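You operate a simulated robot arm through the tools that you are given. There is no shell and no other tool. Be economical: measure what you need, move in short steps, check, and stop when the job is done.

The job below is to be done with a simulated robot arm. You get a single attempt, and the scene is never put back.

JOB
Pump the tank named on the low step into the blue tank and drain that.
Fine: switch the water sharer on to pump and off again at the end; both tanks end empty and the drain valve shut; the other two tanks keep their water.

It is judged by the outcome, as a careful person would: the job done as asked, and still so three seconds after it is handed in. It fails if anything else is knocked over, pushed out of place, dropped, spilled or broken.

ROBOT AND FRAMES
A 6-joint arm with a two-finger gripper on a trunk, on a base that drives. Base frame: it is fixed to the floor where the robot stands at the start and does not move with it; the origin is under the middle of the robot, x ahead of it, y to its left, z up; the surface under the hand at the start is at about z = 800. Lengths are in mm, angles in rad, forces in N, time in s.
It reaches about 1298 mm from its shoulder. Its first joint turns from -2.601 to 2.601 rad. Places, roughly: blue tank [700, 0, 1000]; green tank [700, -300, 1000]; water sharer drain valve [600, 100, 900]; water sharer power switch [500, 100, 900]; yellow tank [700, -100, 1000]. Payload 1.57 kg.
The TCP is the grasp point between the finger pads, 21 mm short of the fingertips. In the tool frame z runs along the fingers and y along their closing line. The gripper opens to 70 mm. The gripper's body begins 50 mm behind the TCP.
Orientation is told as [roll, pitch, yaw] about the base's x, y, z axes, in that order, counted from this pose: with the fingers straight down and closing along the base's y, the tool's x points along the base's -x, its y along +y and its z along -z.

CONTROLS
- The arm moves only by the tool arm_command. Its argument "plan" is a list of rows, each a list of 3 entries, a list of its own where there are three numbers: the shift along the base's x, y, z in mm, then the turn, a rotation vector about the base's x, y, z in rad, then the closure, from 0 (fully open) to 1 (shut). In form: [[[tx, ty, tz], [ax, ay, az], grip], ...]. A call has 1 to 12 rows; each row shifts and turns the commanded pose from where the row before left it. Each row takes 0.2 s and may step no farther than 50 mm and 0.15 rad from the row before; otherwise, or with a gripper value out of range, the whole call is refused. Where a pose cannot be reached the arm comes as near as it can. A force on the tool above 90 N (or 10 N above the force at the start of the call, whichever is more), or a blocked arm, ends the call early, and 0.2 s more pass. The fingers move at their own pace and stop on an object; they squeeze with about 30 N. The grip force told is the motor's: it shows also when the fingers shut on nothing. Time passes only in rows, and 0.2 s behind the last, so rows that do not move let the fingers close. The reply holds the time, the measured pose of the TCP, the force on the tool along the base axes, the opening and the grip force, in the units named above and with some noise, with the torque about the TCP (base axes, N m) and any sound that the robot's microphone picked up.
- Cameras (640 x 400 px; columns grow to the right, rows downward): "scene" is now at [24.3, 141, 1931.7]; the picture's right is [-0.33, -0.95, 0.00], its down [-0.76, 0.26, -0.60] and it looks along [0.57, -0.20, -0.80] (base axes); focal length 287 px, centre (320, 200). "wrist" rides on the gripper at [79, 4, -81] in the tool frame; the picture's right is [-0.05, 1.00, 0.00], its down [-0.67, -0.04, -0.74] and it looks along [-0.74, -0.04, 0.67] (tool axes); focal length 256 px, centre (320, 200). There is no depth. A picture from a camera that has moved, and an enlarged one, comes with that camera's place and axes in the base frame and with its lens.
- snapshot(camera): a new picture of that camera. The clock stands still meanwhile.
- slide_trunk(by): slides the trunk up (or, below 0, down) by that many mm; the arm and the scene camera ride with it, the base frame stays. It gives what a move gives, with no picture.
- base_move(legs): drives the robot by 1 to 6 legs, each [ahead, turn to the left] in mm and rad, along the robot's own axes; the way and the turn of a leg run together, so that a leg with both is an arc; at most 1500 mm and 3.142 rad a leg. The arm and the cameras ride along, it lands a little off, and it stops where it bumps. It gives what a move gives.
- pan_tilt(pan, tilt): turns the head with the scene camera to pan (to the left, within 2.705 rad either way) and tilt (down, from -0.506 to 1.204), counted from straight ahead of the robot. It gives what a move gives.
- enlarge(camera, box): a new picture of the part [left, top, right, bottom] of that camera's present view, enlarged. The clock stands still meanwhile.
- job_done(): hands the job in; it is judged then, once.

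Go step by step. Nothing tells you exact positions but the pictures and the camera data: compare them with the known pose of the tool, close in by small moves and look again before you grip or let go. The budget is 120 turns and 78 pictures, counting those below and the enlarged ones. Unless the task says otherwise, let go and move clear before handing in, and close with one line.

The tools are called after "Call:" as name(argument=value, ...) on one line, values as JSON. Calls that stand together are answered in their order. arm_command: Moves the arm, as the interface text tells. Its arguments: {"type":"object","properties":{"plan":{"type":"array"}},"required":["plan"]} The other tools are called the same way: slide_trunk (by) slides the trunk up or down; base_move (legs) drives the base; pan_tilt (pan, tilt) turns the head that bears the scene camera; snapshot (camera) takes a picture; enlarge (camera, box) takes an enlarged picture of a part of a camera's view; job_done () hands the job in.

At the start:

```text
t: 0.0
tool_pos: [777.5, -68.9, 1275.6]
tool_rot: [0.001, 0.0, 0.013]
force: [1.2, 0.3, -0.2]
moment: [0.02, -0.01, 0.02]
gripper_width: 69.8
grasp_force: 0.1
trunk travel left (down, up): [-957.0, 13.0]
robot x, y, heading: [1.3, -3.5, 0.005]
head pan, tilt: [-0.333, 0.927]
```

scene: 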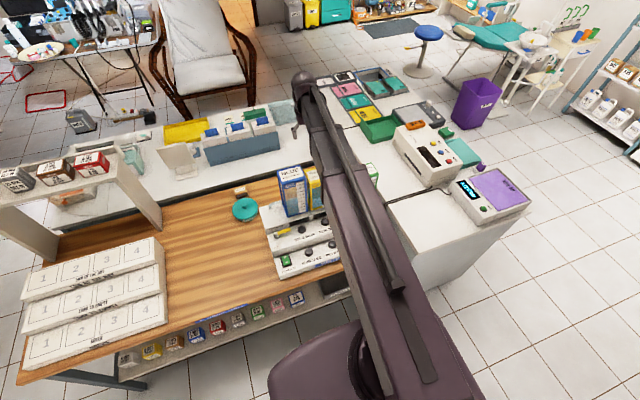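
wrist: 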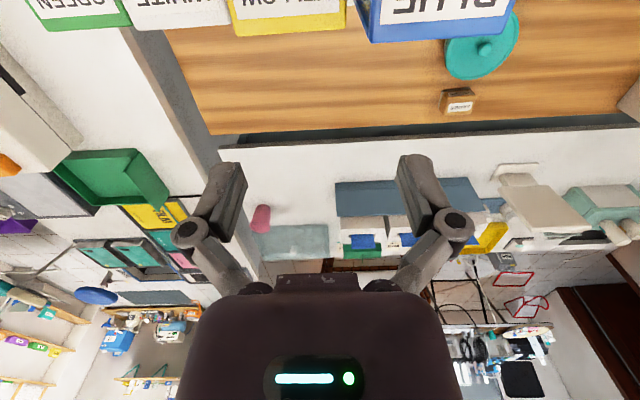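

I see a stepped machine with four tanks, partly hidden by the arm. I'll look closer before moving.

Call:
enlarge(camera="scene", box=[220, 150, 380, 290])

Call:
snapshot(camera="wrist")

```text
2.86 times, centred on (300, 220) of scene
camera zoom: at [24.3, 141.0, 1931.7], right [-0.33, -0.95, 0.0], down [-0.76, 0.26, -0.6], along [0.57, -0.2, -0.8], focal length 819 px, centre (377, 143)
```

zoom: 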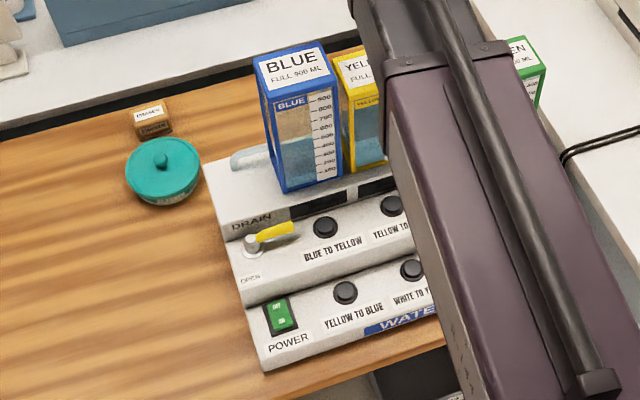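

```text
74 pictures are left
camera wrist: at [698.8, -65.1, 1356.2], right [0.04, 1.0, 0.0], down [0.67, -0.03, 0.74], along [0.74, -0.03, -0.67], focal length 256 px, centre (320, 200)
```

wrist: 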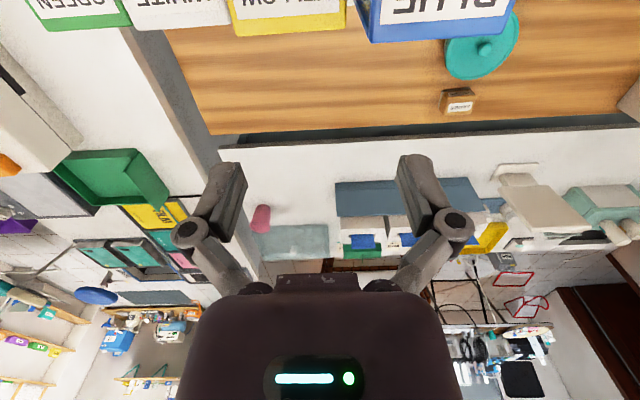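

The arm hides the right half of the machine; I'll swing it to the right at this height, then look.

Call:
arm_command(plan=[[[-20, -50, 0], [0, 0, 0], 0], [[-20, -50, 0], [0, 0, 0], 0], [[-20, -50, 0], [0, 0, 0], 0], [[-20, -50, 0], [0, 0, 0], 0], [[-20, -45, 0], [0, 0, 0], 0], [[-20, -45, 0], [0, 0, 0], 0], [[-20, -45, 0], [0, 0, 0], 0], [[-20, -45, 0], [0, 0, 0], 0], [[-20, -45, 0], [0, 0, 0], 0], [[-20, -45, 0], [0, 0, 0], 0]])

Call:
snapshot(camera="scene")

Call:
enlarge(camera="scene", box=[240, 150, 400, 290])

```text
refused: row 1 steps farther than a row can; nothing moved
```

```text
73 pictures are left
camera scene: at [24.3, 141.0, 1931.7], right [-0.33, -0.95, 0.0], down [-0.76, 0.26, -0.6], along [0.57, -0.2, -0.8], focal length 287 px, centre (320, 200)
```

scene: 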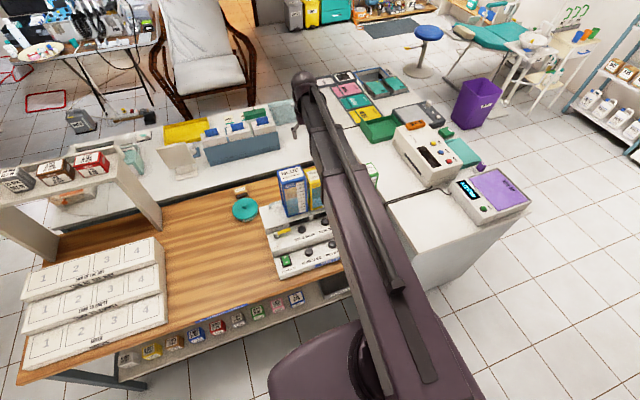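

```text
2.86 times, centred on (320, 220) of scene
camera zoom: at [24.3, 141.0, 1931.7], right [-0.33, -0.95, 0.0], down [-0.76, 0.26, -0.6], along [0.57, -0.2, -0.8], focal length 819 px, centre (320, 143)
```

zoom: 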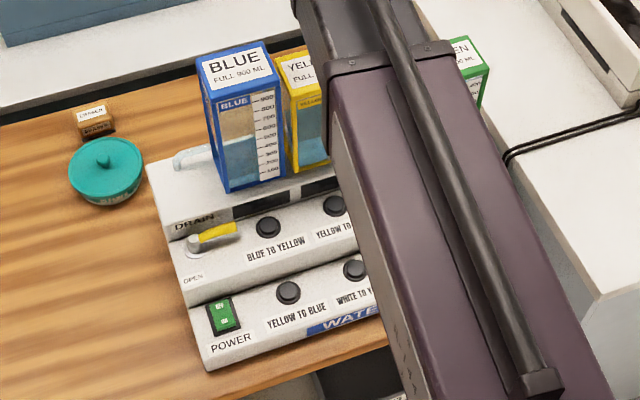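

Step was slightly too long; repeating with smaller rows.

Call:
arm_command(plan=[[[-15, -45, 0], [0, 0, 0], 0], [[-15, -45, 0], [0, 0, 0], 0], [[-15, -45, 0], [0, 0, 0], 0], [[-15, -45, 0], [0, 0, 0], 0], [[-15, -45, 0], [0, 0, 0], 0], [[-15, -45, 0], [0, 0, 0], 0], [[-15, -45, 0], [0, 0, 0], 0], [[-15, -45, 0], [0, 0, 0], 0], [[-15, -45, 0], [0, 0, 0], 0], [[-15, -45, 0], [0, 0, 0], 0], [[-15, -45, 0], [0, 0, 0], 0], [[-15, -45, 0], [0, 0, 0], 0]])

Call:
enlarge(camera="scene", box=[240, 150, 400, 290])

```text
t: 2.6
tool_pos: [600.5, -609.5, 1274.3]
tool_rot: [0.001, 0.001, 0.014]
force: [-0.4, 0.9, 0.7]
moment: [0.02, -0.01, -0.02]
gripper_width: 70.0
grasp_force: 0.0
trunk travel left (down, up): [-957.0, 13.0]
robot x, y, heading: [0.0, -6.6, -0.003]
head pan, tilt: [-0.333, 0.927]
```

```text
2.86 times, centred on (320, 220) of scene
camera zoom: at [23.8, 139.5, 1931.8], right [-0.33, -0.95, 0.0], down [-0.76, 0.26, -0.6], along [0.57, -0.2, -0.8], focal length 819 px, centre (320, 143)
```

zoom: 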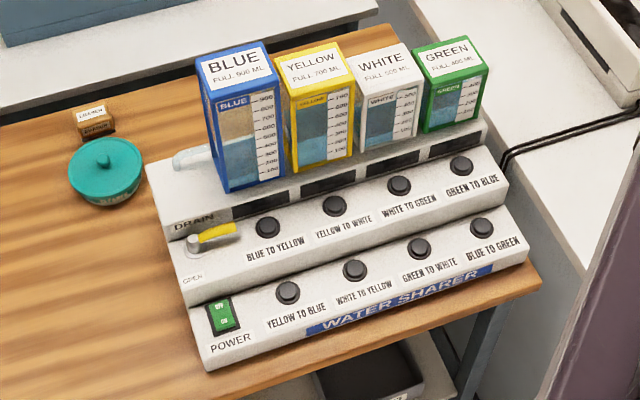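

The "X TO BLUE" button on the low step would be YELLOW, but "low step" could also be a step somewhere in the room with a note. I'll look around to exclude that, and look at the water levels.

Call:
enlarge(camera="scene", box=[270, 160, 350, 220])

Call:
pan_tilt(pan=-0.2, tilt=0.45)

Call:
snapshot(camera="scene")

Call:
pan_tilt(pan=1.2, tilt=0.6)

Call:
snapshot(camera="scene")

Call:
pan_tilt(pan=-1.4, tilt=0.6)

Call:
snapshot(camera="scene")

Call:
pan_tilt(pan=-0.2, tilt=0.9)

Call:
snapshot(camera="scene")

```text
6.67 times, centred on (310, 190) of scene
camera zoom: at [23.8, 139.5, 1931.8], right [-0.33, -0.95, 0.0], down [-0.76, 0.26, -0.6], along [0.57, -0.2, -0.8], focal length 1911 px, centre (387, 267)
```

zoom: 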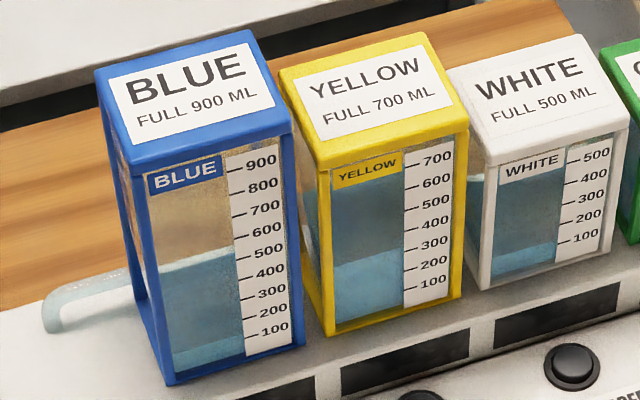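

```text
t: 3.5
tool_pos: [599.3, -606.9, 1275.0]
tool_rot: [0.001, 0.0, 0.012]
force: [0.4, -0.5, 0.9]
moment: [0.02, -0.03, 0.0]
gripper_width: 70.1
grasp_force: 0.0
trunk travel left (down, up): [-957.0, 13.0]
robot x, y, heading: [1.0, 0.2, -0.0]
head pan, tilt: [-0.201, 0.45]
```

```text
69 pictures are left
camera scene: at [44.3, 146.8, 1971.9], right [-0.2, -0.98, 0.0], down [-0.43, 0.09, -0.9], along [0.88, -0.18, -0.44], focal length 287 px, centre (320, 200)
```

scene: 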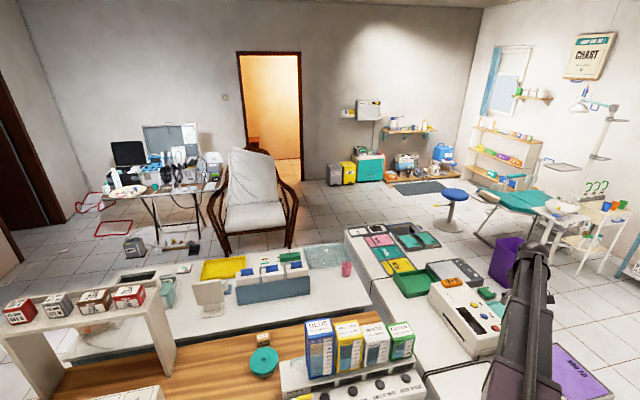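

```text
t: 5.0
tool_pos: [599.2, -606.8, 1275.5]
tool_rot: [-0.001, 0.0, 0.015]
force: [0.7, -0.6, 1.1]
moment: [0.01, -0.02, 0.0]
gripper_width: 70.1
grasp_force: 0.1
trunk travel left (down, up): [-957.0, 13.0]
robot x, y, heading: [0.0, -2.3, 0.004]
head pan, tilt: [1.201, 0.6]
```

```text
68 pictures are left
camera scene: at [-13.7, 247.5, 1958.5], right [0.93, -0.36, 0.0], down [-0.2, -0.53, -0.83], along [0.3, 0.77, -0.56], focal length 287 px, centre (320, 200)
```

scene: 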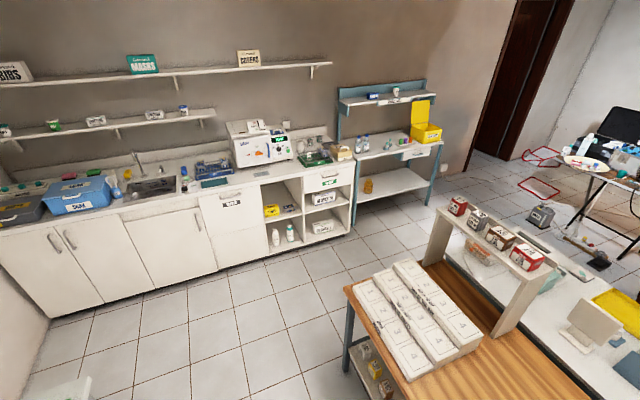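

```text
t: 7.4
tool_pos: [601.0, -606.7, 1275.0]
tool_rot: [0.0, 0.001, 0.013]
force: [0.1, 0.5, 0.5]
moment: [0.01, -0.01, -0.02]
gripper_width: 70.0
grasp_force: 0.1
trunk travel left (down, up): [-957.0, 13.0]
robot x, y, heading: [-0.8, -1.8, -0.001]
head pan, tilt: [-1.4, 0.6]
```

```text
67 pictures are left
camera scene: at [-30.6, 78.0, 1958.5], right [-0.99, -0.17, 0.0], down [-0.1, 0.56, -0.83], along [0.14, -0.81, -0.56], focal length 287 px, centre (320, 200)
```

scene: 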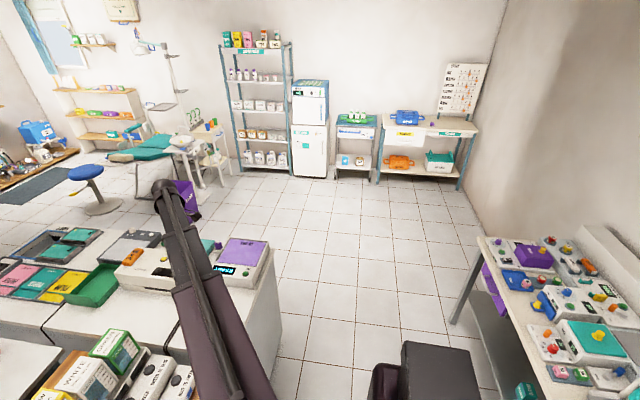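

```text
t: 8.8
tool_pos: [599.8, -607.0, 1275.7]
tool_rot: [0.002, -0.001, 0.015]
force: [-0.6, -0.3, 0.1]
moment: [0.02, -0.02, 0.02]
gripper_width: 69.8
grasp_force: 0.1
trunk travel left (down, up): [-957.0, 13.0]
robot x, y, heading: [0.0, -3.9, -0.0]
head pan, tilt: [-0.201, 0.901]
```

```text
66 pictures are left
camera scene: at [28.3, 150.0, 1933.7], right [-0.2, -0.98, 0.0], down [-0.77, 0.16, -0.62], along [0.61, -0.12, -0.78], focal length 287 px, centre (320, 200)
```

scene: 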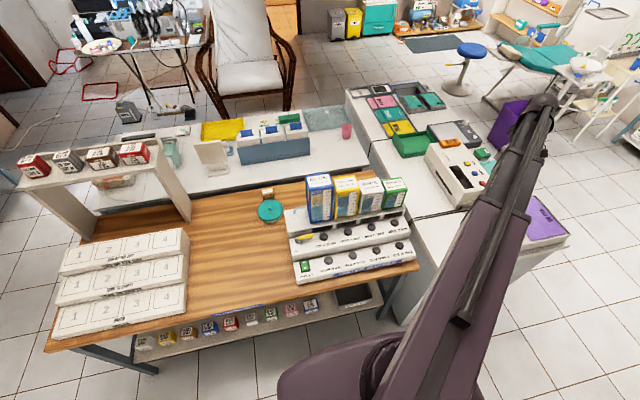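

There's another stepped object at the table's left with numbered slots and labels; let me read it.

Call:
enlarge(camera="scene", box=[50, 220, 200, 345])

Call:
enlarge(camera="scene", box=[130, 280, 390, 370])

Call:
enlarge(camera="scene", box=[280, 220, 420, 290])

Call:
enlarge(camera="scene", box=[10, 130, 160, 210])

```text
3.20 times, centred on (125, 282) of scene
camera zoom: at [28.3, 150.0, 1933.7], right [-0.2, -0.98, 0.0], down [-0.77, 0.16, -0.62], along [0.61, -0.12, -0.78], focal length 917 px, centre (944, -64)
```

zoom: 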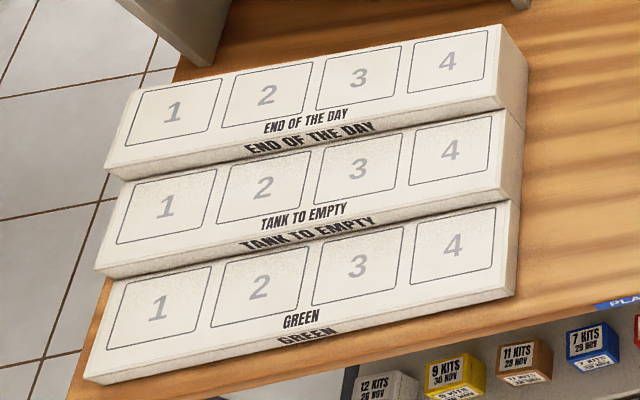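

```text
2.46 times, centred on (260, 325) of scene
camera zoom: at [28.3, 150.0, 1933.7], right [-0.2, -0.98, 0.0], down [-0.77, 0.16, -0.62], along [0.61, -0.12, -0.78], focal length 706 px, centre (468, -108)
```

zoom: 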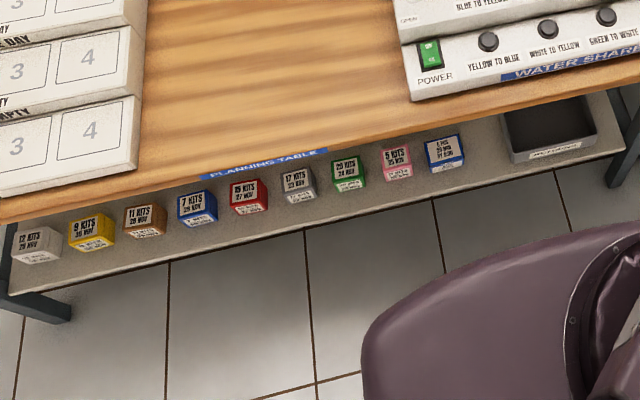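

```text
4.57 times, centred on (350, 255) of scene
camera zoom: at [28.3, 150.0, 1933.7], right [-0.2, -0.98, 0.0], down [-0.77, 0.16, -0.62], along [0.61, -0.12, -0.78], focal length 1310 px, centre (183, -51)
```

zoom: 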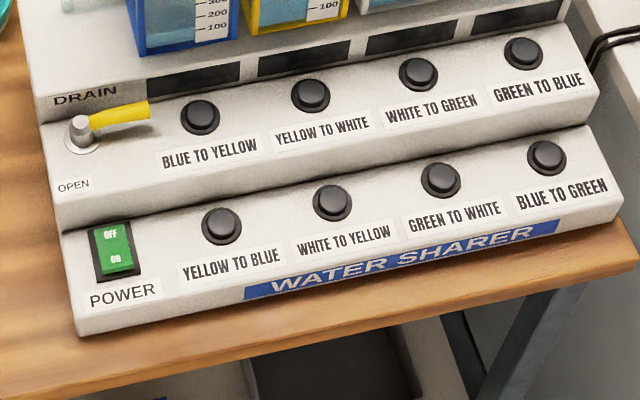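

```text
4.27 times, centred on (85, 170) of scene
camera zoom: at [28.3, 150.0, 1933.7], right [-0.2, -0.98, 0.0], down [-0.77, 0.16, -0.62], along [0.61, -0.12, -0.78], focal length 1223 px, centre (1323, 328)
```

zoom: 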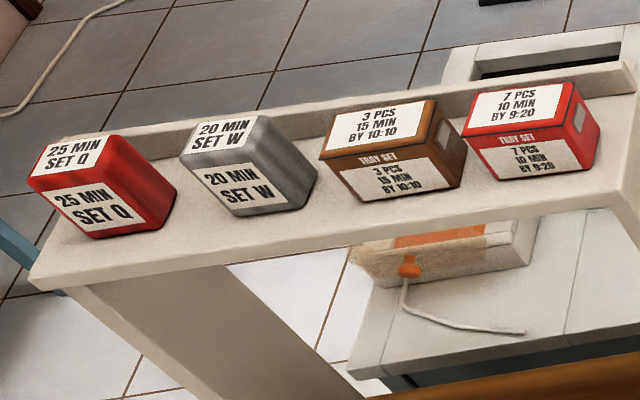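

The rack reads "END OF THE DAY / TANK TO EMPTY / GREEN" – low step names GREEN. So GREEN TO BLUE (upper step, far right), then drain. Now checking the levels and where the drain spout empties.

Call:
enlarge(camera="scene", box=[250, 180, 330, 250])

Call:
enlarge(camera="scene", box=[340, 165, 420, 235])

```text
5.71 times, centred on (290, 215) of scene
camera zoom: at [28.3, 150.0, 1933.7], right [-0.2, -0.98, 0.0], down [-0.77, 0.16, -0.62], along [0.61, -0.12, -0.78], focal length 1638 px, centre (491, 114)
```

zoom: 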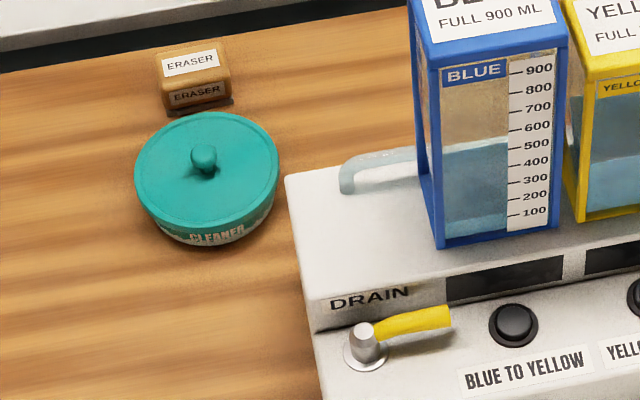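

```text
5.71 times, centred on (380, 200) of scene
camera zoom: at [28.3, 150.0, 1933.7], right [-0.2, -0.98, 0.0], down [-0.77, 0.16, -0.62], along [0.61, -0.12, -0.78], focal length 1638 px, centre (-23, 200)
```

zoom: 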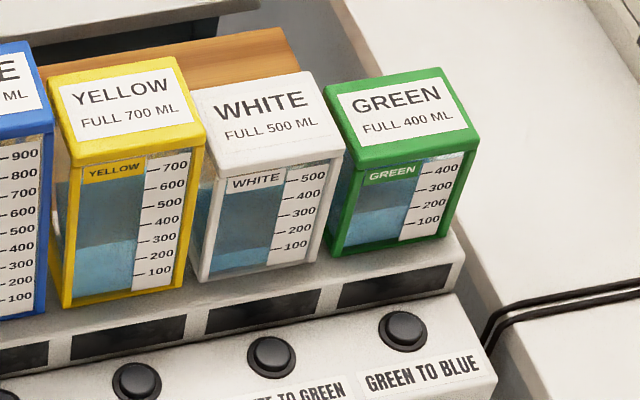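

Drain pipe runs inside the machine. Levels fit (blue ≤500, green ≤400, blue holds 900). Next: bring the closed fingers above the power switch (≈[533,114,865]).

Call:
arm_command(plan=[[[-7, 48, 0], [0, 0, 0], 1], [[-7, 48, 0], [0, 0, 0], 1], [[-7, 48, 0], [0, 0, 0], 1], [[-7, 48, 0], [0, 0, 0], 1], [[-7, 48, 0], [0, 0, 0], 1], [[-7, 48, 0], [0, 0, 0], 1], [[-7, 48, 0], [0, 0, 0], 1], [[-7, 48, 0], [0, 0, 0], 1], [[-7, 48, 0], [0, 0, 0], 1], [[-7, 48, 0], [0, 0, 0], 1], [[-7, 48, 0], [0, 0, 0], 1], [[-7, 48, 0], [0, 0, 0], 1]])

Call:
arm_command(plan=[[[0, 48, -10], [0, 0, 0], 1], [[0, 48, -10], [0, 0, 0], 1], [[0, 48, -10], [0, 0, 0], 1], [[-10, 0, -45], [0, 0, 0], 1], [[-10, 0, -45], [0, 0, 0], 1], [[0, 0, -45], [0, 0, 0], 1], [[0, 0, -45], [0, 0, 0], 1], [[0, 0, -45], [0, 0, 0], 1]])

Call:
snapshot(camera="wrist")

Call:
snapshot(camera="scene")

```text
t: 11.4
tool_pos: [534.1, -32.7, 1276.4]
tool_rot: [-0.001, 0.001, 0.014]
force: [-0.9, 1.0, -0.4]
moment: [-0.03, 0.01, -0.03]
gripper_width: 0.1
grasp_force: 28.9
out of reach, approached as far as the arm can: row 11, 12
trunk travel left (down, up): [-957.0, 13.0]
robot x, y, heading: [3.2, 0.1, 0.001]
head pan, tilt: [-0.201, 0.901]
```

```text
t: 13.2
tool_pos: [526.0, 106.9, 1275.7]
tool_rot: [0.001, 0.0, 0.014]
force: [-0.5, -0.6, 0.2]
moment: [0.0, -0.03, -0.02]
gripper_width: 0.0
grasp_force: 28.4
out of reach, approached as far as the arm can: row 1, 2, 3, 4, 5, 6, 7, 8
trunk travel left (down, up): [-957.0, 13.0]
robot x, y, heading: [1.7, -3.0, -0.002]
head pan, tilt: [-0.201, 0.901]
```

```text
59 pictures are left
camera wrist: at [447.9, 110.1, 1356.3], right [0.04, 1.0, 0.0], down [0.67, -0.03, 0.74], along [0.74, -0.03, -0.67], focal length 256 px, centre (320, 200)
```

wrist: 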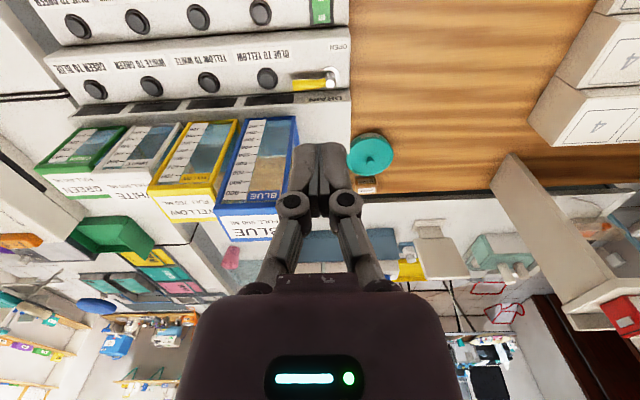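

```text
58 pictures are left
camera scene: at [28.2, 149.9, 1933.7], right [-0.2, -0.98, 0.0], down [-0.77, 0.16, -0.62], along [0.61, -0.12, -0.78], focal length 287 px, centre (320, 200)
```

scene: 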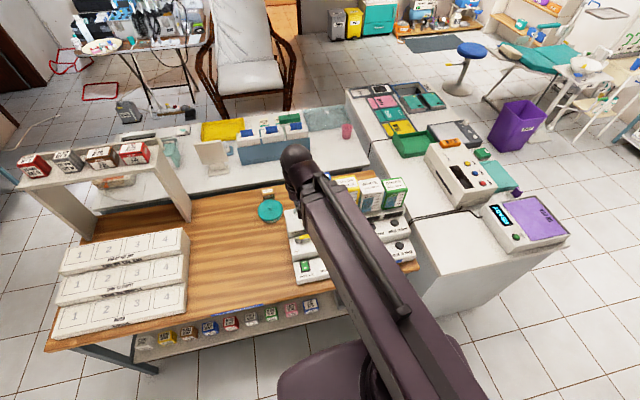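

The TCP is out of reach going down because the trunk is high; arm is in front of the tanks. I'll lower the trunk by 280.

Call:
slide_trunk(by=-280)

Call:
snapshot(camera="wrist")

Call:
snapshot(camera="scene")

```text
t: 16.0
tool_pos: [527.1, 107.5, 995.0]
tool_rot: [0.0, 0.0, 0.015]
force: [0.4, -0.3, 0.5]
moment: [0.01, 0.0, -0.03]
gripper_width: 0.0
grasp_force: 28.4
trunk travel left (down, up): [-677.0, 293.0]
robot x, y, heading: [1.6, -4.4, -0.001]
head pan, tilt: [-0.201, 0.901]
```

```text
57 pictures are left
camera wrist: at [448.0, 110.3, 1076.3], right [0.04, 1.0, 0.0], down [0.67, -0.03, 0.74], along [0.74, -0.03, -0.67], focal length 256 px, centre (320, 200)
```

wrist: 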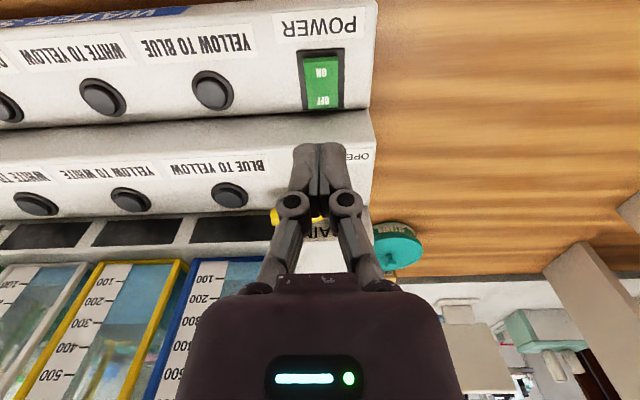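

```text
56 pictures are left
camera scene: at [28.2, 150.2, 1653.7], right [-0.2, -0.98, 0.0], down [-0.77, 0.16, -0.62], along [0.61, -0.12, -0.78], focal length 287 px, centre (320, 200)
```

scene: 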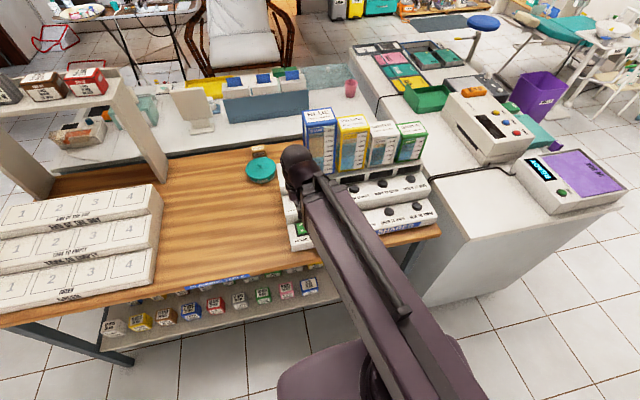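

The fingers are right above the ON end of the rocker (x≈526, y≈109). Descending to just above it.

Call:
arm_command(plan=[[[0, 1, -40], [0, 0, 0], 1], [[0, 1, -40], [0, 0, 0], 1]])

Call:
snapshot(camera="wrist")

```text
t: 16.6
tool_pos: [526.7, 108.0, 995.9]
tool_rot: [0.0, 0.0, 0.015]
force: [0.0, 0.5, 0.4]
moment: [0.0, -0.01, 0.03]
gripper_width: 0.2
grasp_force: 28.7
out of reach, approached as far as the arm can: row 1, 2
trunk travel left (down, up): [-677.0, 293.0]
robot x, y, heading: [-1.4, -1.5, -0.001]
head pan, tilt: [-0.201, 0.901]
```

```text
55 pictures are left
camera wrist: at [448.0, 110.4, 1076.2], right [0.04, 1.0, 0.0], down [0.67, -0.03, 0.74], along [0.74, -0.03, -0.67], focal length 256 px, centre (320, 200)
```

wrist: 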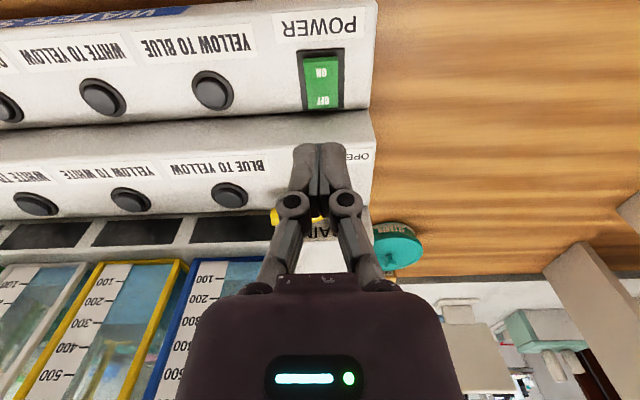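

Still too close in to fold down. I'll back the base by 200 mm and then reach forward.

Call:
base_move(legs=[[-200, 0]])

Call:
arm_command(plan=[[[45, 0, 0], [0, 0, 0], 1], [[45, 0, 0], [0, 0, 0], 1], [[45, 0, 0], [0, 0, 0], 1], [[45, 0, 0], [0, 0, 0], 1], [[20, 0, 0], [0, 0, 0], 1], [[0, 0, -20], [0, 0, 0], 1]])

```text
t: 18.4
tool_pos: [328.6, 105.8, 996.7]
tool_rot: [0.001, -0.001, 0.01]
force: [-0.5, -0.8, 0.0]
moment: [0.01, 0.0, -0.02]
gripper_width: 0.0
grasp_force: 28.2
trunk travel left (down, up): [-677.0, 293.0]
robot x, y, heading: [-197.4, -3.5, -0.003]
head pan, tilt: [-0.201, 0.901]
```

```text
t: 19.8
tool_pos: [528.5, 108.1, 994.5]
tool_rot: [0.0, 0.0, 0.01]
force: [-0.1, -0.9, 0.1]
moment: [0.0, -0.02, 0.02]
gripper_width: 0.0
grasp_force: 28.9
out of reach, approached as far as the arm can: row 6
trunk travel left (down, up): [-677.0, 293.0]
robot x, y, heading: [-197.5, -1.9, 0.005]
head pan, tilt: [-0.201, 0.901]
```

The lower bound moves with the trunk, so I'll raise the arm 120 and lower the trunk 200 for room to move down.

Call:
arm_command(plan=[[[0, 0, 40], [0, 0, 0], 1], [[0, 0, 40], [0, 0, 0], 1], [[0, 0, 40], [0, 0, 0], 1]])

Call:
slide_trunk(by=-200)

Call:
snapshot(camera="wrist")

Call:
snapshot(camera="scene")

```text
t: 20.6
tool_pos: [528.9, 107.9, 995.9]
tool_rot: [-0.001, 0.001, 0.012]
force: [0.3, 0.2, 0.3]
moment: [0.01, -0.01, 0.0]
gripper_width: 0.0
grasp_force: 28.5
out of reach, approached as far as the arm can: row 1, 2, 3
trunk travel left (down, up): [-677.0, 293.0]
robot x, y, heading: [-196.8, -3.1, -0.004]
head pan, tilt: [-0.201, 0.901]
```

```text
t: 22.0
tool_pos: [526.3, 107.1, 874.6]
tool_rot: [0.001, -0.011, 0.011]
force: [-16.9, -1.1, 53.0]
moment: [-0.02, -0.05, -0.08]
gripper_width: 5.9
grasp_force: 28.5
trunk travel left (down, up): [-551.0, 419.0]
robot x, y, heading: [-194.7, -0.8, -0.001]
head pan, tilt: [-0.201, 0.901]
stopped: the force on the tool passed its limit at 144 N (the readings are from after the stop); the commanded pose is now the measured one
```

```text
54 pictures are left
camera wrist: at [446.5, 109.7, 954.4], right [0.04, 1.0, 0.0], down [0.66, -0.03, 0.75], along [0.75, -0.03, -0.66], focal length 256 px, centre (320, 200)
```

wrist: 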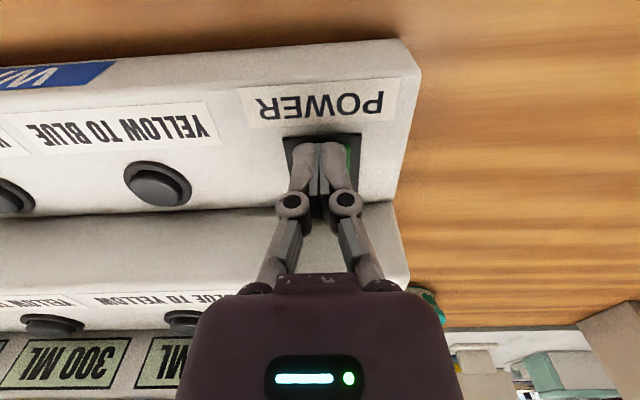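

```text
53 pictures are left
camera scene: at [-176.1, 149.1, 1529.3], right [-0.2, -0.98, 0.0], down [-0.76, 0.16, -0.62], along [0.61, -0.12, -0.78], focal length 287 px, centre (320, 200)
```

scene: 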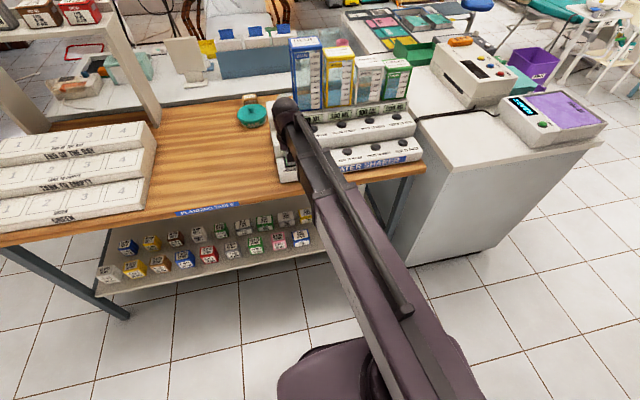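

The raise hadn't taken effect (the commanded pose had run off), so the trunk pressed the switch — it went ON and displays are lit. I'll lift off with the trunk and inspect.

Call:
slide_trunk(by=60)

Call:
snapshot(camera="wrist")

Call:
enlarge(camera="scene", box=[260, 30, 430, 190])

```text
t: 23.0
tool_pos: [533.0, 107.0, 930.2]
tool_rot: [0.002, -0.012, 0.011]
force: [0.1, -0.7, 0.1]
moment: [-0.01, 0.02, 0.0]
gripper_width: 0.2
grasp_force: 28.6
trunk travel left (down, up): [-611.0, 359.0]
robot x, y, heading: [-196.6, -4.7, 0.0]
head pan, tilt: [-0.201, 0.901]
```

```text
52 pictures are left
camera wrist: at [453.1, 110.6, 1009.9], right [0.04, 1.0, 0.0], down [0.66, -0.03, 0.75], along [0.75, -0.03, -0.66], focal length 256 px, centre (320, 200)
```

wrist: 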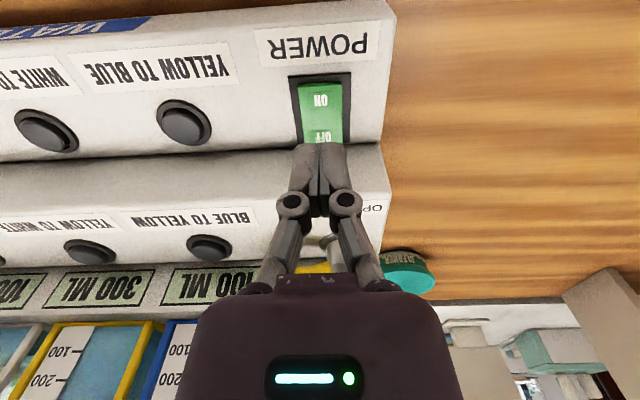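

```text
2.50 times, centred on (345, 110) of scene
camera zoom: at [-169.0, 150.2, 1588.3], right [-0.2, -0.98, 0.0], down [-0.77, 0.16, -0.62], along [0.61, -0.12, -0.78], focal length 716 px, centre (258, 425)
```

zoom: 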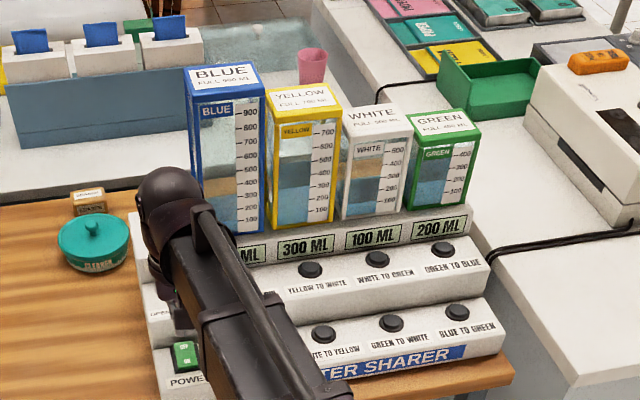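

Power is on: Blue 100, Yellow 300, White 100, Green 200. Next, GREEN TO BLUE at about [651,-308,897]; I'll lift, tilt slightly so the wrist stays away from the tanks, and move over.

Call:
arm_command(plan=[[[0, 0, 35], [0, 0, 0], 1], [[0, 0, 35], [0, -0.1, 0], 1], [[0, 0, 0], [0, -0.1, 0], 1], [[0, 0, 0], [0, -0.1, 0], 1]])

```text
t: 24.0
tool_pos: [531.3, 109.7, 938.6]
tool_rot: [-0.003, -0.312, 0.01]
force: [-0.6, 0.6, -0.1]
moment: [0.0, -0.02, -0.01]
gripper_width: 0.4
grasp_force: 28.3
out of reach, approached as far as the arm can: row 1, 2, 4
trunk travel left (down, up): [-611.0, 359.0]
robot x, y, heading: [-199.5, -4.9, -0.002]
head pan, tilt: [-0.201, 0.901]
```

Vertical arm motion seems restricted in this fold; I'll use the trunk for height and the arm for lateral moves.

Call:
slide_trunk(by=80)

Call:
arm_command(plan=[[[5, -45, 0], [0, 0, 0], 1], [[5, -45, 0], [0, 0, 0], 1], [[5, -45, 0], [0, 0, 0], 1]])

```text
t: 25.1
tool_pos: [532.1, 109.9, 1018.6]
tool_rot: [-0.001, -0.311, 0.013]
force: [-0.6, -0.8, 0.9]
moment: [0.01, 0.04, -0.01]
gripper_width: 0.0
grasp_force: 28.7
trunk travel left (down, up): [-691.0, 279.0]
robot x, y, heading: [-195.6, -4.5, -0.001]
head pan, tilt: [-0.201, 0.901]
```

```text
t: 25.9
tool_pos: [547.2, -28.3, 1019.1]
tool_rot: [-0.001, -0.311, 0.011]
force: [1.1, -0.1, -0.3]
moment: [-0.01, 0.01, -0.01]
gripper_width: 0.2
grasp_force: 28.7
trunk travel left (down, up): [-691.0, 279.0]
robot x, y, heading: [-197.9, -6.5, 0.0]
head pan, tilt: [-0.201, 0.901]
```

Lateral moves work well. Continuing to above the GREEN TO BLUE button.

Call:
arm_command(plan=[[[14, -40, 0], [0, 0, 0], 1], [[14, -40, 0], [0, 0, 0], 1], [[14, -40, 0], [0, 0, 0], 1], [[14, -40, 0], [0, 0, 0], 1], [[14, -40, 0], [0, 0, 0], 1], [[14, -40, 0], [0, 0, 0], 1], [[10, -40, 0], [0, 0, 0], 1]])

Call:
snapshot(camera="wrist")

Call:
snapshot(camera="scene")

```text
t: 27.5
tool_pos: [641.6, -308.8, 1018.6]
tool_rot: [-0.001, -0.309, 0.011]
force: [0.3, -0.4, -0.3]
moment: [-0.01, -0.01, 0.02]
gripper_width: 0.0
grasp_force: 28.9
trunk travel left (down, up): [-691.0, 279.0]
robot x, y, heading: [-198.3, 0.5, 0.005]
head pan, tilt: [-0.201, 0.901]
```

```text
50 pictures are left
camera wrist: at [541.8, -305.7, 1071.5], right [0.04, 1.0, 0.01], down [0.41, -0.03, 0.91], along [0.91, -0.03, -0.41], focal length 256 px, centre (320, 200)
```

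wrist: 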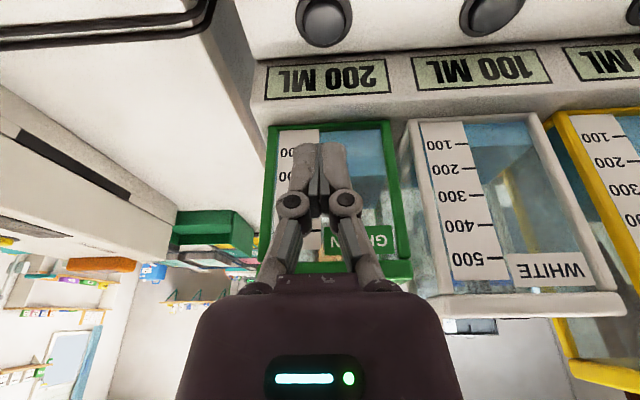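

```text
49 pictures are left
camera scene: at [-169.1, 149.6, 1668.4], right [-0.2, -0.98, 0.0], down [-0.77, 0.16, -0.62], along [0.61, -0.12, -0.78], focal length 287 px, centre (320, 200)
```

scene: 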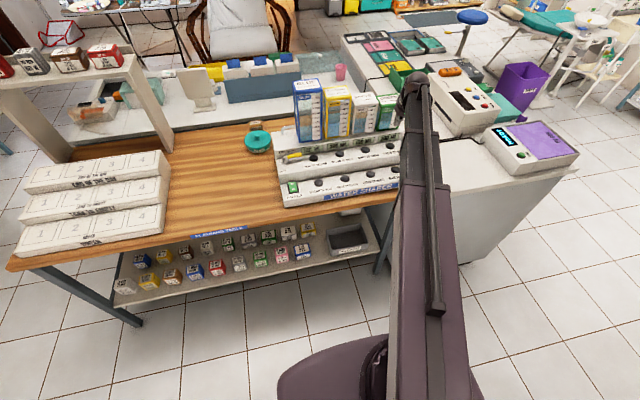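

Button seen at about x=642, y=-304. Adjust and descend toward it.

Call:
arm_command(plan=[[[-6, 4, -20], [0, 0, 0], 1], [[0, 0, -20], [0, 0, 0], 1], [[0, 0, -20], [0, 0, 0], 1]])

Call:
snapshot(camera="wrist")

```text
t: 28.3
tool_pos: [635.2, -303.7, 1018.6]
tool_rot: [-0.003, -0.309, 0.012]
force: [0.6, 0.0, -0.6]
moment: [0.01, 0.01, -0.02]
gripper_width: 0.3
grasp_force: 28.8
out of reach, approached as far as the arm can: row 1, 2, 3
trunk travel left (down, up): [-691.0, 279.0]
robot x, y, heading: [-198.4, -3.6, -0.002]
head pan, tilt: [-0.201, 0.901]
```

```text
48 pictures are left
camera wrist: at [534.7, -301.5, 1071.7], right [0.04, 1.0, 0.01], down [0.41, -0.03, 0.91], along [0.91, -0.03, -0.41], focal length 256 px, centre (320, 200)
```

wrist: 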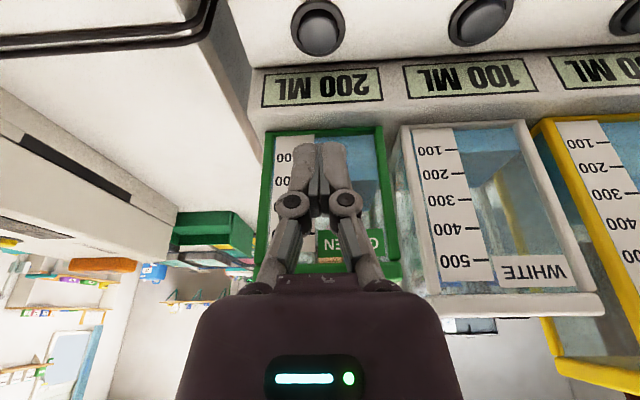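

The arm has no vertical freedom here (the trunk gives height). Lowering the trunk 65 and checking alignment.

Call:
slide_trunk(by=-65)

Call:
snapshot(camera="wrist")

Call:
enlarge(camera="scene", box=[340, 60, 440, 200])

```text
t: 29.4
tool_pos: [634.2, -303.2, 953.6]
tool_rot: [-0.001, -0.311, 0.012]
force: [-0.9, -0.5, 0.2]
moment: [-0.01, 0.03, 0.02]
gripper_width: 0.0
grasp_force: 28.6
trunk travel left (down, up): [-626.0, 344.0]
robot x, y, heading: [-195.8, -3.6, -0.006]
head pan, tilt: [-0.201, 0.901]
```

```text
47 pictures are left
camera wrist: at [534.6, -301.6, 1006.7], right [0.04, 1.0, 0.01], down [0.41, -0.03, 0.91], along [0.91, -0.03, -0.41], focal length 256 px, centre (320, 200)
```

wrist: 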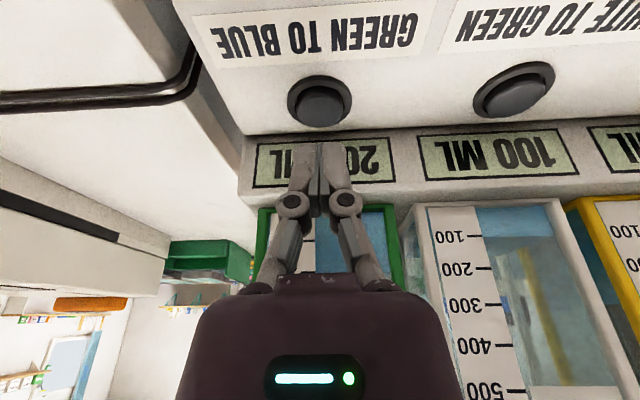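

```text
2.86 times, centred on (390, 130) of scene
camera zoom: at [-169.4, 150.1, 1603.3], right [-0.2, -0.98, 0.0], down [-0.77, 0.16, -0.62], along [0.61, -0.12, -0.78], focal length 819 px, centre (120, 400)
```

zoom: 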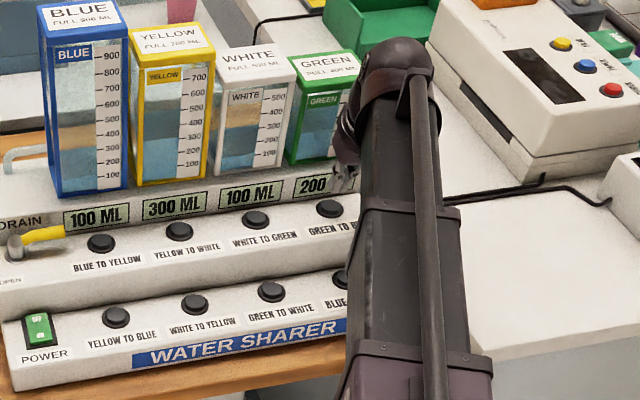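

Triangulated button top: [634,-303,908]. Shift x by -6 and lower gently.

Call:
arm_command(plan=[[[-6, 0, 0], [0, 0, 0], 1]])

Call:
slide_trunk(by=-22)

Call:
snapshot(camera="wrist")

```text
t: 29.8
tool_pos: [628.5, -304.0, 954.6]
tool_rot: [-0.003, -0.31, 0.012]
force: [0.1, -0.3, 0.8]
moment: [-0.01, -0.03, 0.01]
gripper_width: 0.0
grasp_force: 28.7
trunk travel left (down, up): [-626.0, 344.0]
robot x, y, heading: [-201.2, -2.6, -0.004]
head pan, tilt: [-0.201, 0.901]
```

```text
t: 30.5
tool_pos: [628.7, -303.3, 932.7]
tool_rot: [-0.001, -0.311, 0.013]
force: [0.9, -0.6, -0.1]
moment: [0.01, -0.03, 0.0]
gripper_width: 0.0
grasp_force: 28.8
trunk travel left (down, up): [-604.0, 366.0]
robot x, y, heading: [-196.9, -4.8, -0.003]
head pan, tilt: [-0.201, 0.901]
```

```text
45 pictures are left
camera wrist: at [528.5, -301.5, 984.7], right [0.04, 1.0, 0.01], down [0.41, -0.03, 0.91], along [0.91, -0.03, -0.41], focal length 256 px, centre (320, 200)
```

wrist: 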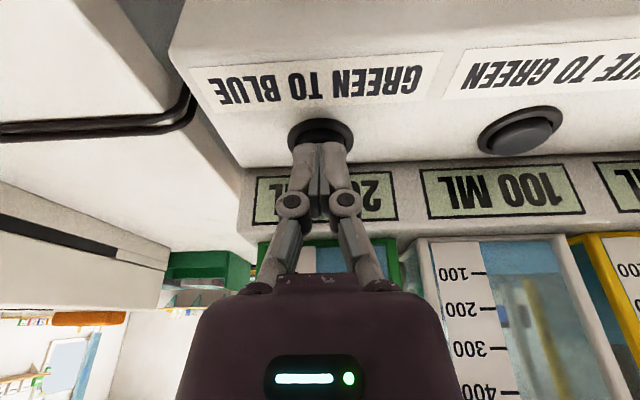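

Well aligned over the button. Pressing by small trunk steps.

Call:
slide_trunk(by=-6)

Call:
slide_trunk(by=-3)

```text
t: 31.0
tool_pos: [628.1, -305.5, 925.8]
tool_rot: [-0.002, -0.31, 0.013]
force: [0.2, -0.2, 0.4]
moment: [-0.02, 0.01, 0.0]
gripper_width: 0.1
grasp_force: 28.0
trunk travel left (down, up): [-598.0, 372.0]
robot x, y, heading: [-199.7, -3.1, -0.003]
head pan, tilt: [-0.201, 0.901]
```

```text
t: 31.5
tool_pos: [628.3, -303.6, 923.4]
tool_rot: [0.001, -0.31, 0.012]
force: [-0.3, 1.2, 0.2]
moment: [-0.03, -0.01, 0.02]
gripper_width: 5.9
grasp_force: 28.2
trunk travel left (down, up): [-595.0, 375.0]
robot x, y, heading: [-197.7, -4.9, 0.003]
head pan, tilt: [-0.201, 0.901]
heard: click
```

A click. Checking the displays.

Call:
enlarge(camera="scene", box=[270, 50, 440, 180])

Call:
snapshot(camera="wrist")

```text
3.08 times, centred on (355, 115) of scene
camera zoom: at [-169.4, 150.1, 1572.3], right [-0.2, -0.98, 0.0], down [-0.77, 0.16, -0.62], along [0.61, -0.12, -0.78], focal length 882 px, centre (212, 462)
```

zoom: 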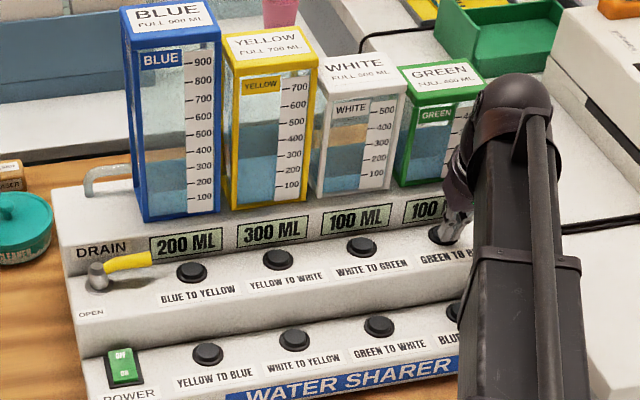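

```text
43 pictures are left
camera wrist: at [528.5, -301.5, 975.8], right [0.04, 1.0, 0.01], down [0.41, -0.03, 0.91], along [0.91, -0.03, -0.41], focal length 256 px, centre (320, 200)
```

wrist: 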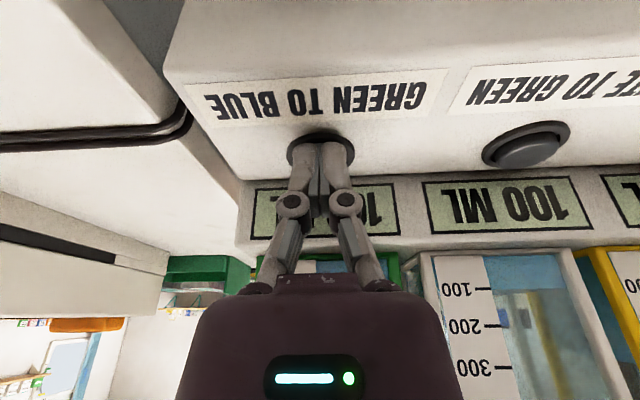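

Each press moves 100 ml: blue now 200, green 100. Release and press once more.

Call:
slide_trunk(by=12)

Call:
slide_trunk(by=-9)

Call:
slide_trunk(by=-3)

Call:
enlarge(camera="scene", box=[270, 50, 440, 180])

```text
t: 32.1
tool_pos: [627.8, -303.4, 934.1]
tool_rot: [-0.001, -0.31, 0.012]
force: [-0.1, 0.5, -0.5]
moment: [0.0, 0.03, 0.01]
gripper_width: 0.0
grasp_force: 28.7
trunk travel left (down, up): [-607.0, 363.0]
robot x, y, heading: [-197.6, -3.5, -0.001]
head pan, tilt: [-0.201, 0.901]
```

```text
t: 32.7
tool_pos: [628.4, -304.6, 925.5]
tool_rot: [-0.003, -0.311, 0.013]
force: [-0.1, -0.4, 0.5]
moment: [0.04, -0.02, -0.04]
gripper_width: 0.0
grasp_force: 28.8
trunk travel left (down, up): [-598.0, 372.0]
robot x, y, heading: [-196.3, -2.8, -0.004]
head pan, tilt: [-0.201, 0.901]
```

```text
t: 33.2
tool_pos: [628.9, -304.4, 923.2]
tool_rot: [-0.001, -0.311, 0.012]
force: [0.2, 0.6, 1.6]
moment: [0.01, -0.03, -0.01]
gripper_width: 5.9
grasp_force: 28.8
trunk travel left (down, up): [-595.0, 375.0]
robot x, y, heading: [-199.5, -4.4, -0.003]
head pan, tilt: [-0.201, 0.901]
heard: click
```

```text
3.08 times, centred on (355, 115) of scene
camera zoom: at [-169.4, 150.1, 1572.3], right [-0.2, -0.98, 0.0], down [-0.77, 0.16, -0.62], along [0.61, -0.12, -0.78], focal length 882 px, centre (212, 462)
```

zoom: 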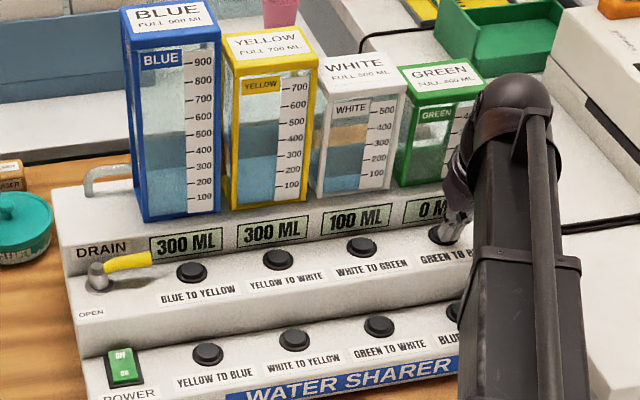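

Green 0, blue 300, others unchanged. Now raise and go over to view the drain valve (handle points right; OPEN mark is toward the front).

Call:
slide_trunk(by=90)

Call:
arm_command(plan=[[[-10, 40, 0], [0, 0.1, 0], 1], [[-10, 40, 0], [0, 0.1, 0], 1], [[-10, 40, 0], [0, 0.1, 0], 1], [[-5, 40, 0], [0, 0, 0], 1], [[-5, 40, 0], [0, 0, 0], 1], [[-5, 40, 0], [0, 0, 0], 1], [[-5, 40, 0], [0, 0, 0], 1], [[0, 40, 0], [0, 0, 0], 1], [[0, 40, 0], [0, 0, 0], 1], [[0, 20, 0], [0, 0, 0], 1]])

Call:
snapshot(camera="wrist")

```text
t: 34.5
tool_pos: [627.7, -304.1, 1013.0]
tool_rot: [-0.003, -0.311, 0.012]
force: [0.0, 0.0, 0.1]
moment: [0.05, 0.02, 0.0]
gripper_width: 0.0
grasp_force: 28.2
trunk travel left (down, up): [-685.0, 285.0]
robot x, y, heading: [-198.1, -4.1, -0.004]
head pan, tilt: [-0.201, 0.901]
```

```text
t: 36.7
tool_pos: [578.3, 76.9, 1003.9]
tool_rot: [0.003, -0.012, 0.012]
force: [-0.3, 0.4, -1.2]
moment: [0.04, 0.01, 0.01]
gripper_width: 0.0
grasp_force: 28.5
out of reach, approached as far as the arm can: row 1, 3
trunk travel left (down, up): [-685.0, 285.0]
robot x, y, heading: [-197.1, -1.5, -0.002]
head pan, tilt: [-0.201, 0.901]
```

```text
41 pictures are left
camera wrist: at [498.5, 79.0, 1084.1], right [0.04, 1.0, 0.0], down [0.66, -0.03, 0.75], along [0.75, -0.03, -0.66], focal length 256 px, centre (320, 200)
```

wrist: 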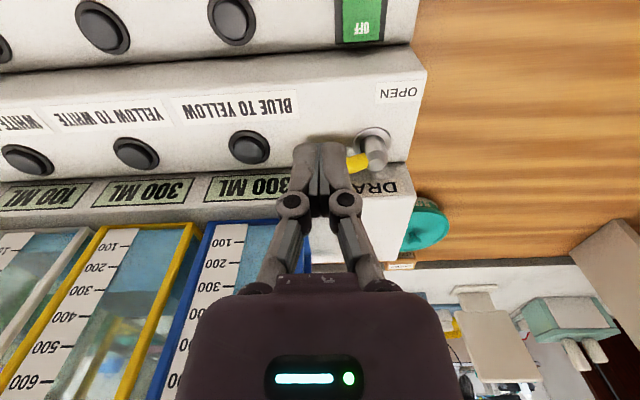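

The fingers hide the handle; I'll back off in x and look again.

Call:
arm_command(plan=[[[-40, 0, 0], [0, 0, 0], 1], [[-40, 0, 0], [0, 0, 0], 1]])

Call:
slide_trunk(by=-50)

Call:
snapshot(camera="wrist")

Call:
enlarge(camera="wrist", box=[220, 130, 460, 280])

```text
t: 37.3
tool_pos: [494.8, 74.2, 1003.5]
tool_rot: [0.002, -0.01, 0.011]
force: [-0.5, -0.5, 0.3]
moment: [0.0, 0.03, 0.0]
gripper_width: 0.1
grasp_force: 28.4
trunk travel left (down, up): [-685.0, 285.0]
robot x, y, heading: [-201.6, -5.5, -0.005]
head pan, tilt: [-0.201, 0.901]
```

```text
t: 38.2
tool_pos: [494.3, 75.2, 954.8]
tool_rot: [0.001, -0.011, 0.011]
force: [0.5, -0.1, -0.2]
moment: [0.0, -0.04, -0.02]
gripper_width: 0.0
grasp_force: 28.3
trunk travel left (down, up): [-635.0, 335.0]
robot x, y, heading: [-201.1, -1.7, 0.002]
head pan, tilt: [-0.201, 0.901]
```

```text
40 pictures are left
camera wrist: at [416.0, 77.8, 1034.2], right [0.04, 1.0, 0.0], down [0.66, -0.03, 0.75], along [0.75, -0.03, -0.66], focal length 256 px, centre (320, 200)
```

wrist: 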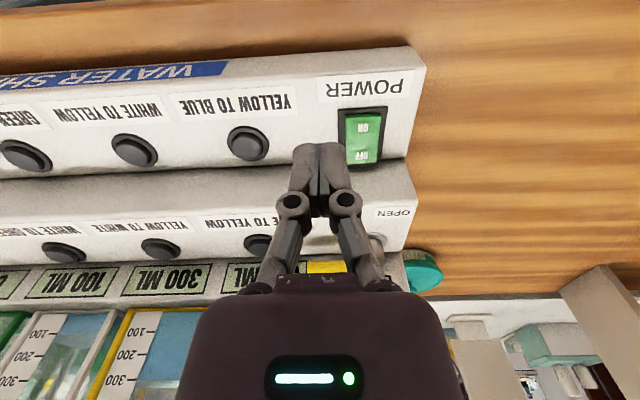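

```text
2.67 times, centred on (340, 205) of wrist
camera zoom: at [416.0, 77.8, 1034.2], right [0.04, 1.0, 0.0], down [0.66, -0.03, 0.75], along [0.75, -0.03, -0.66], focal length 683 px, centre (267, 187)
```

zoom: 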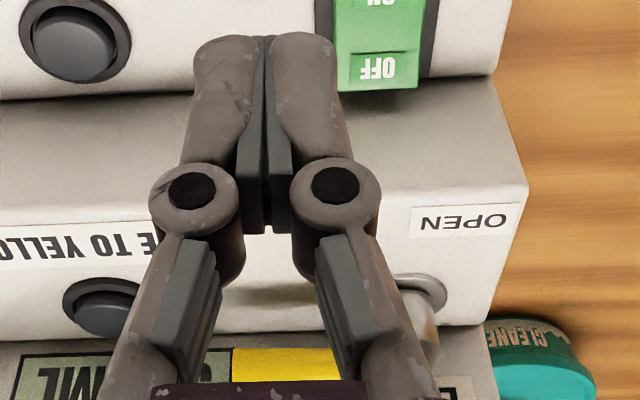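

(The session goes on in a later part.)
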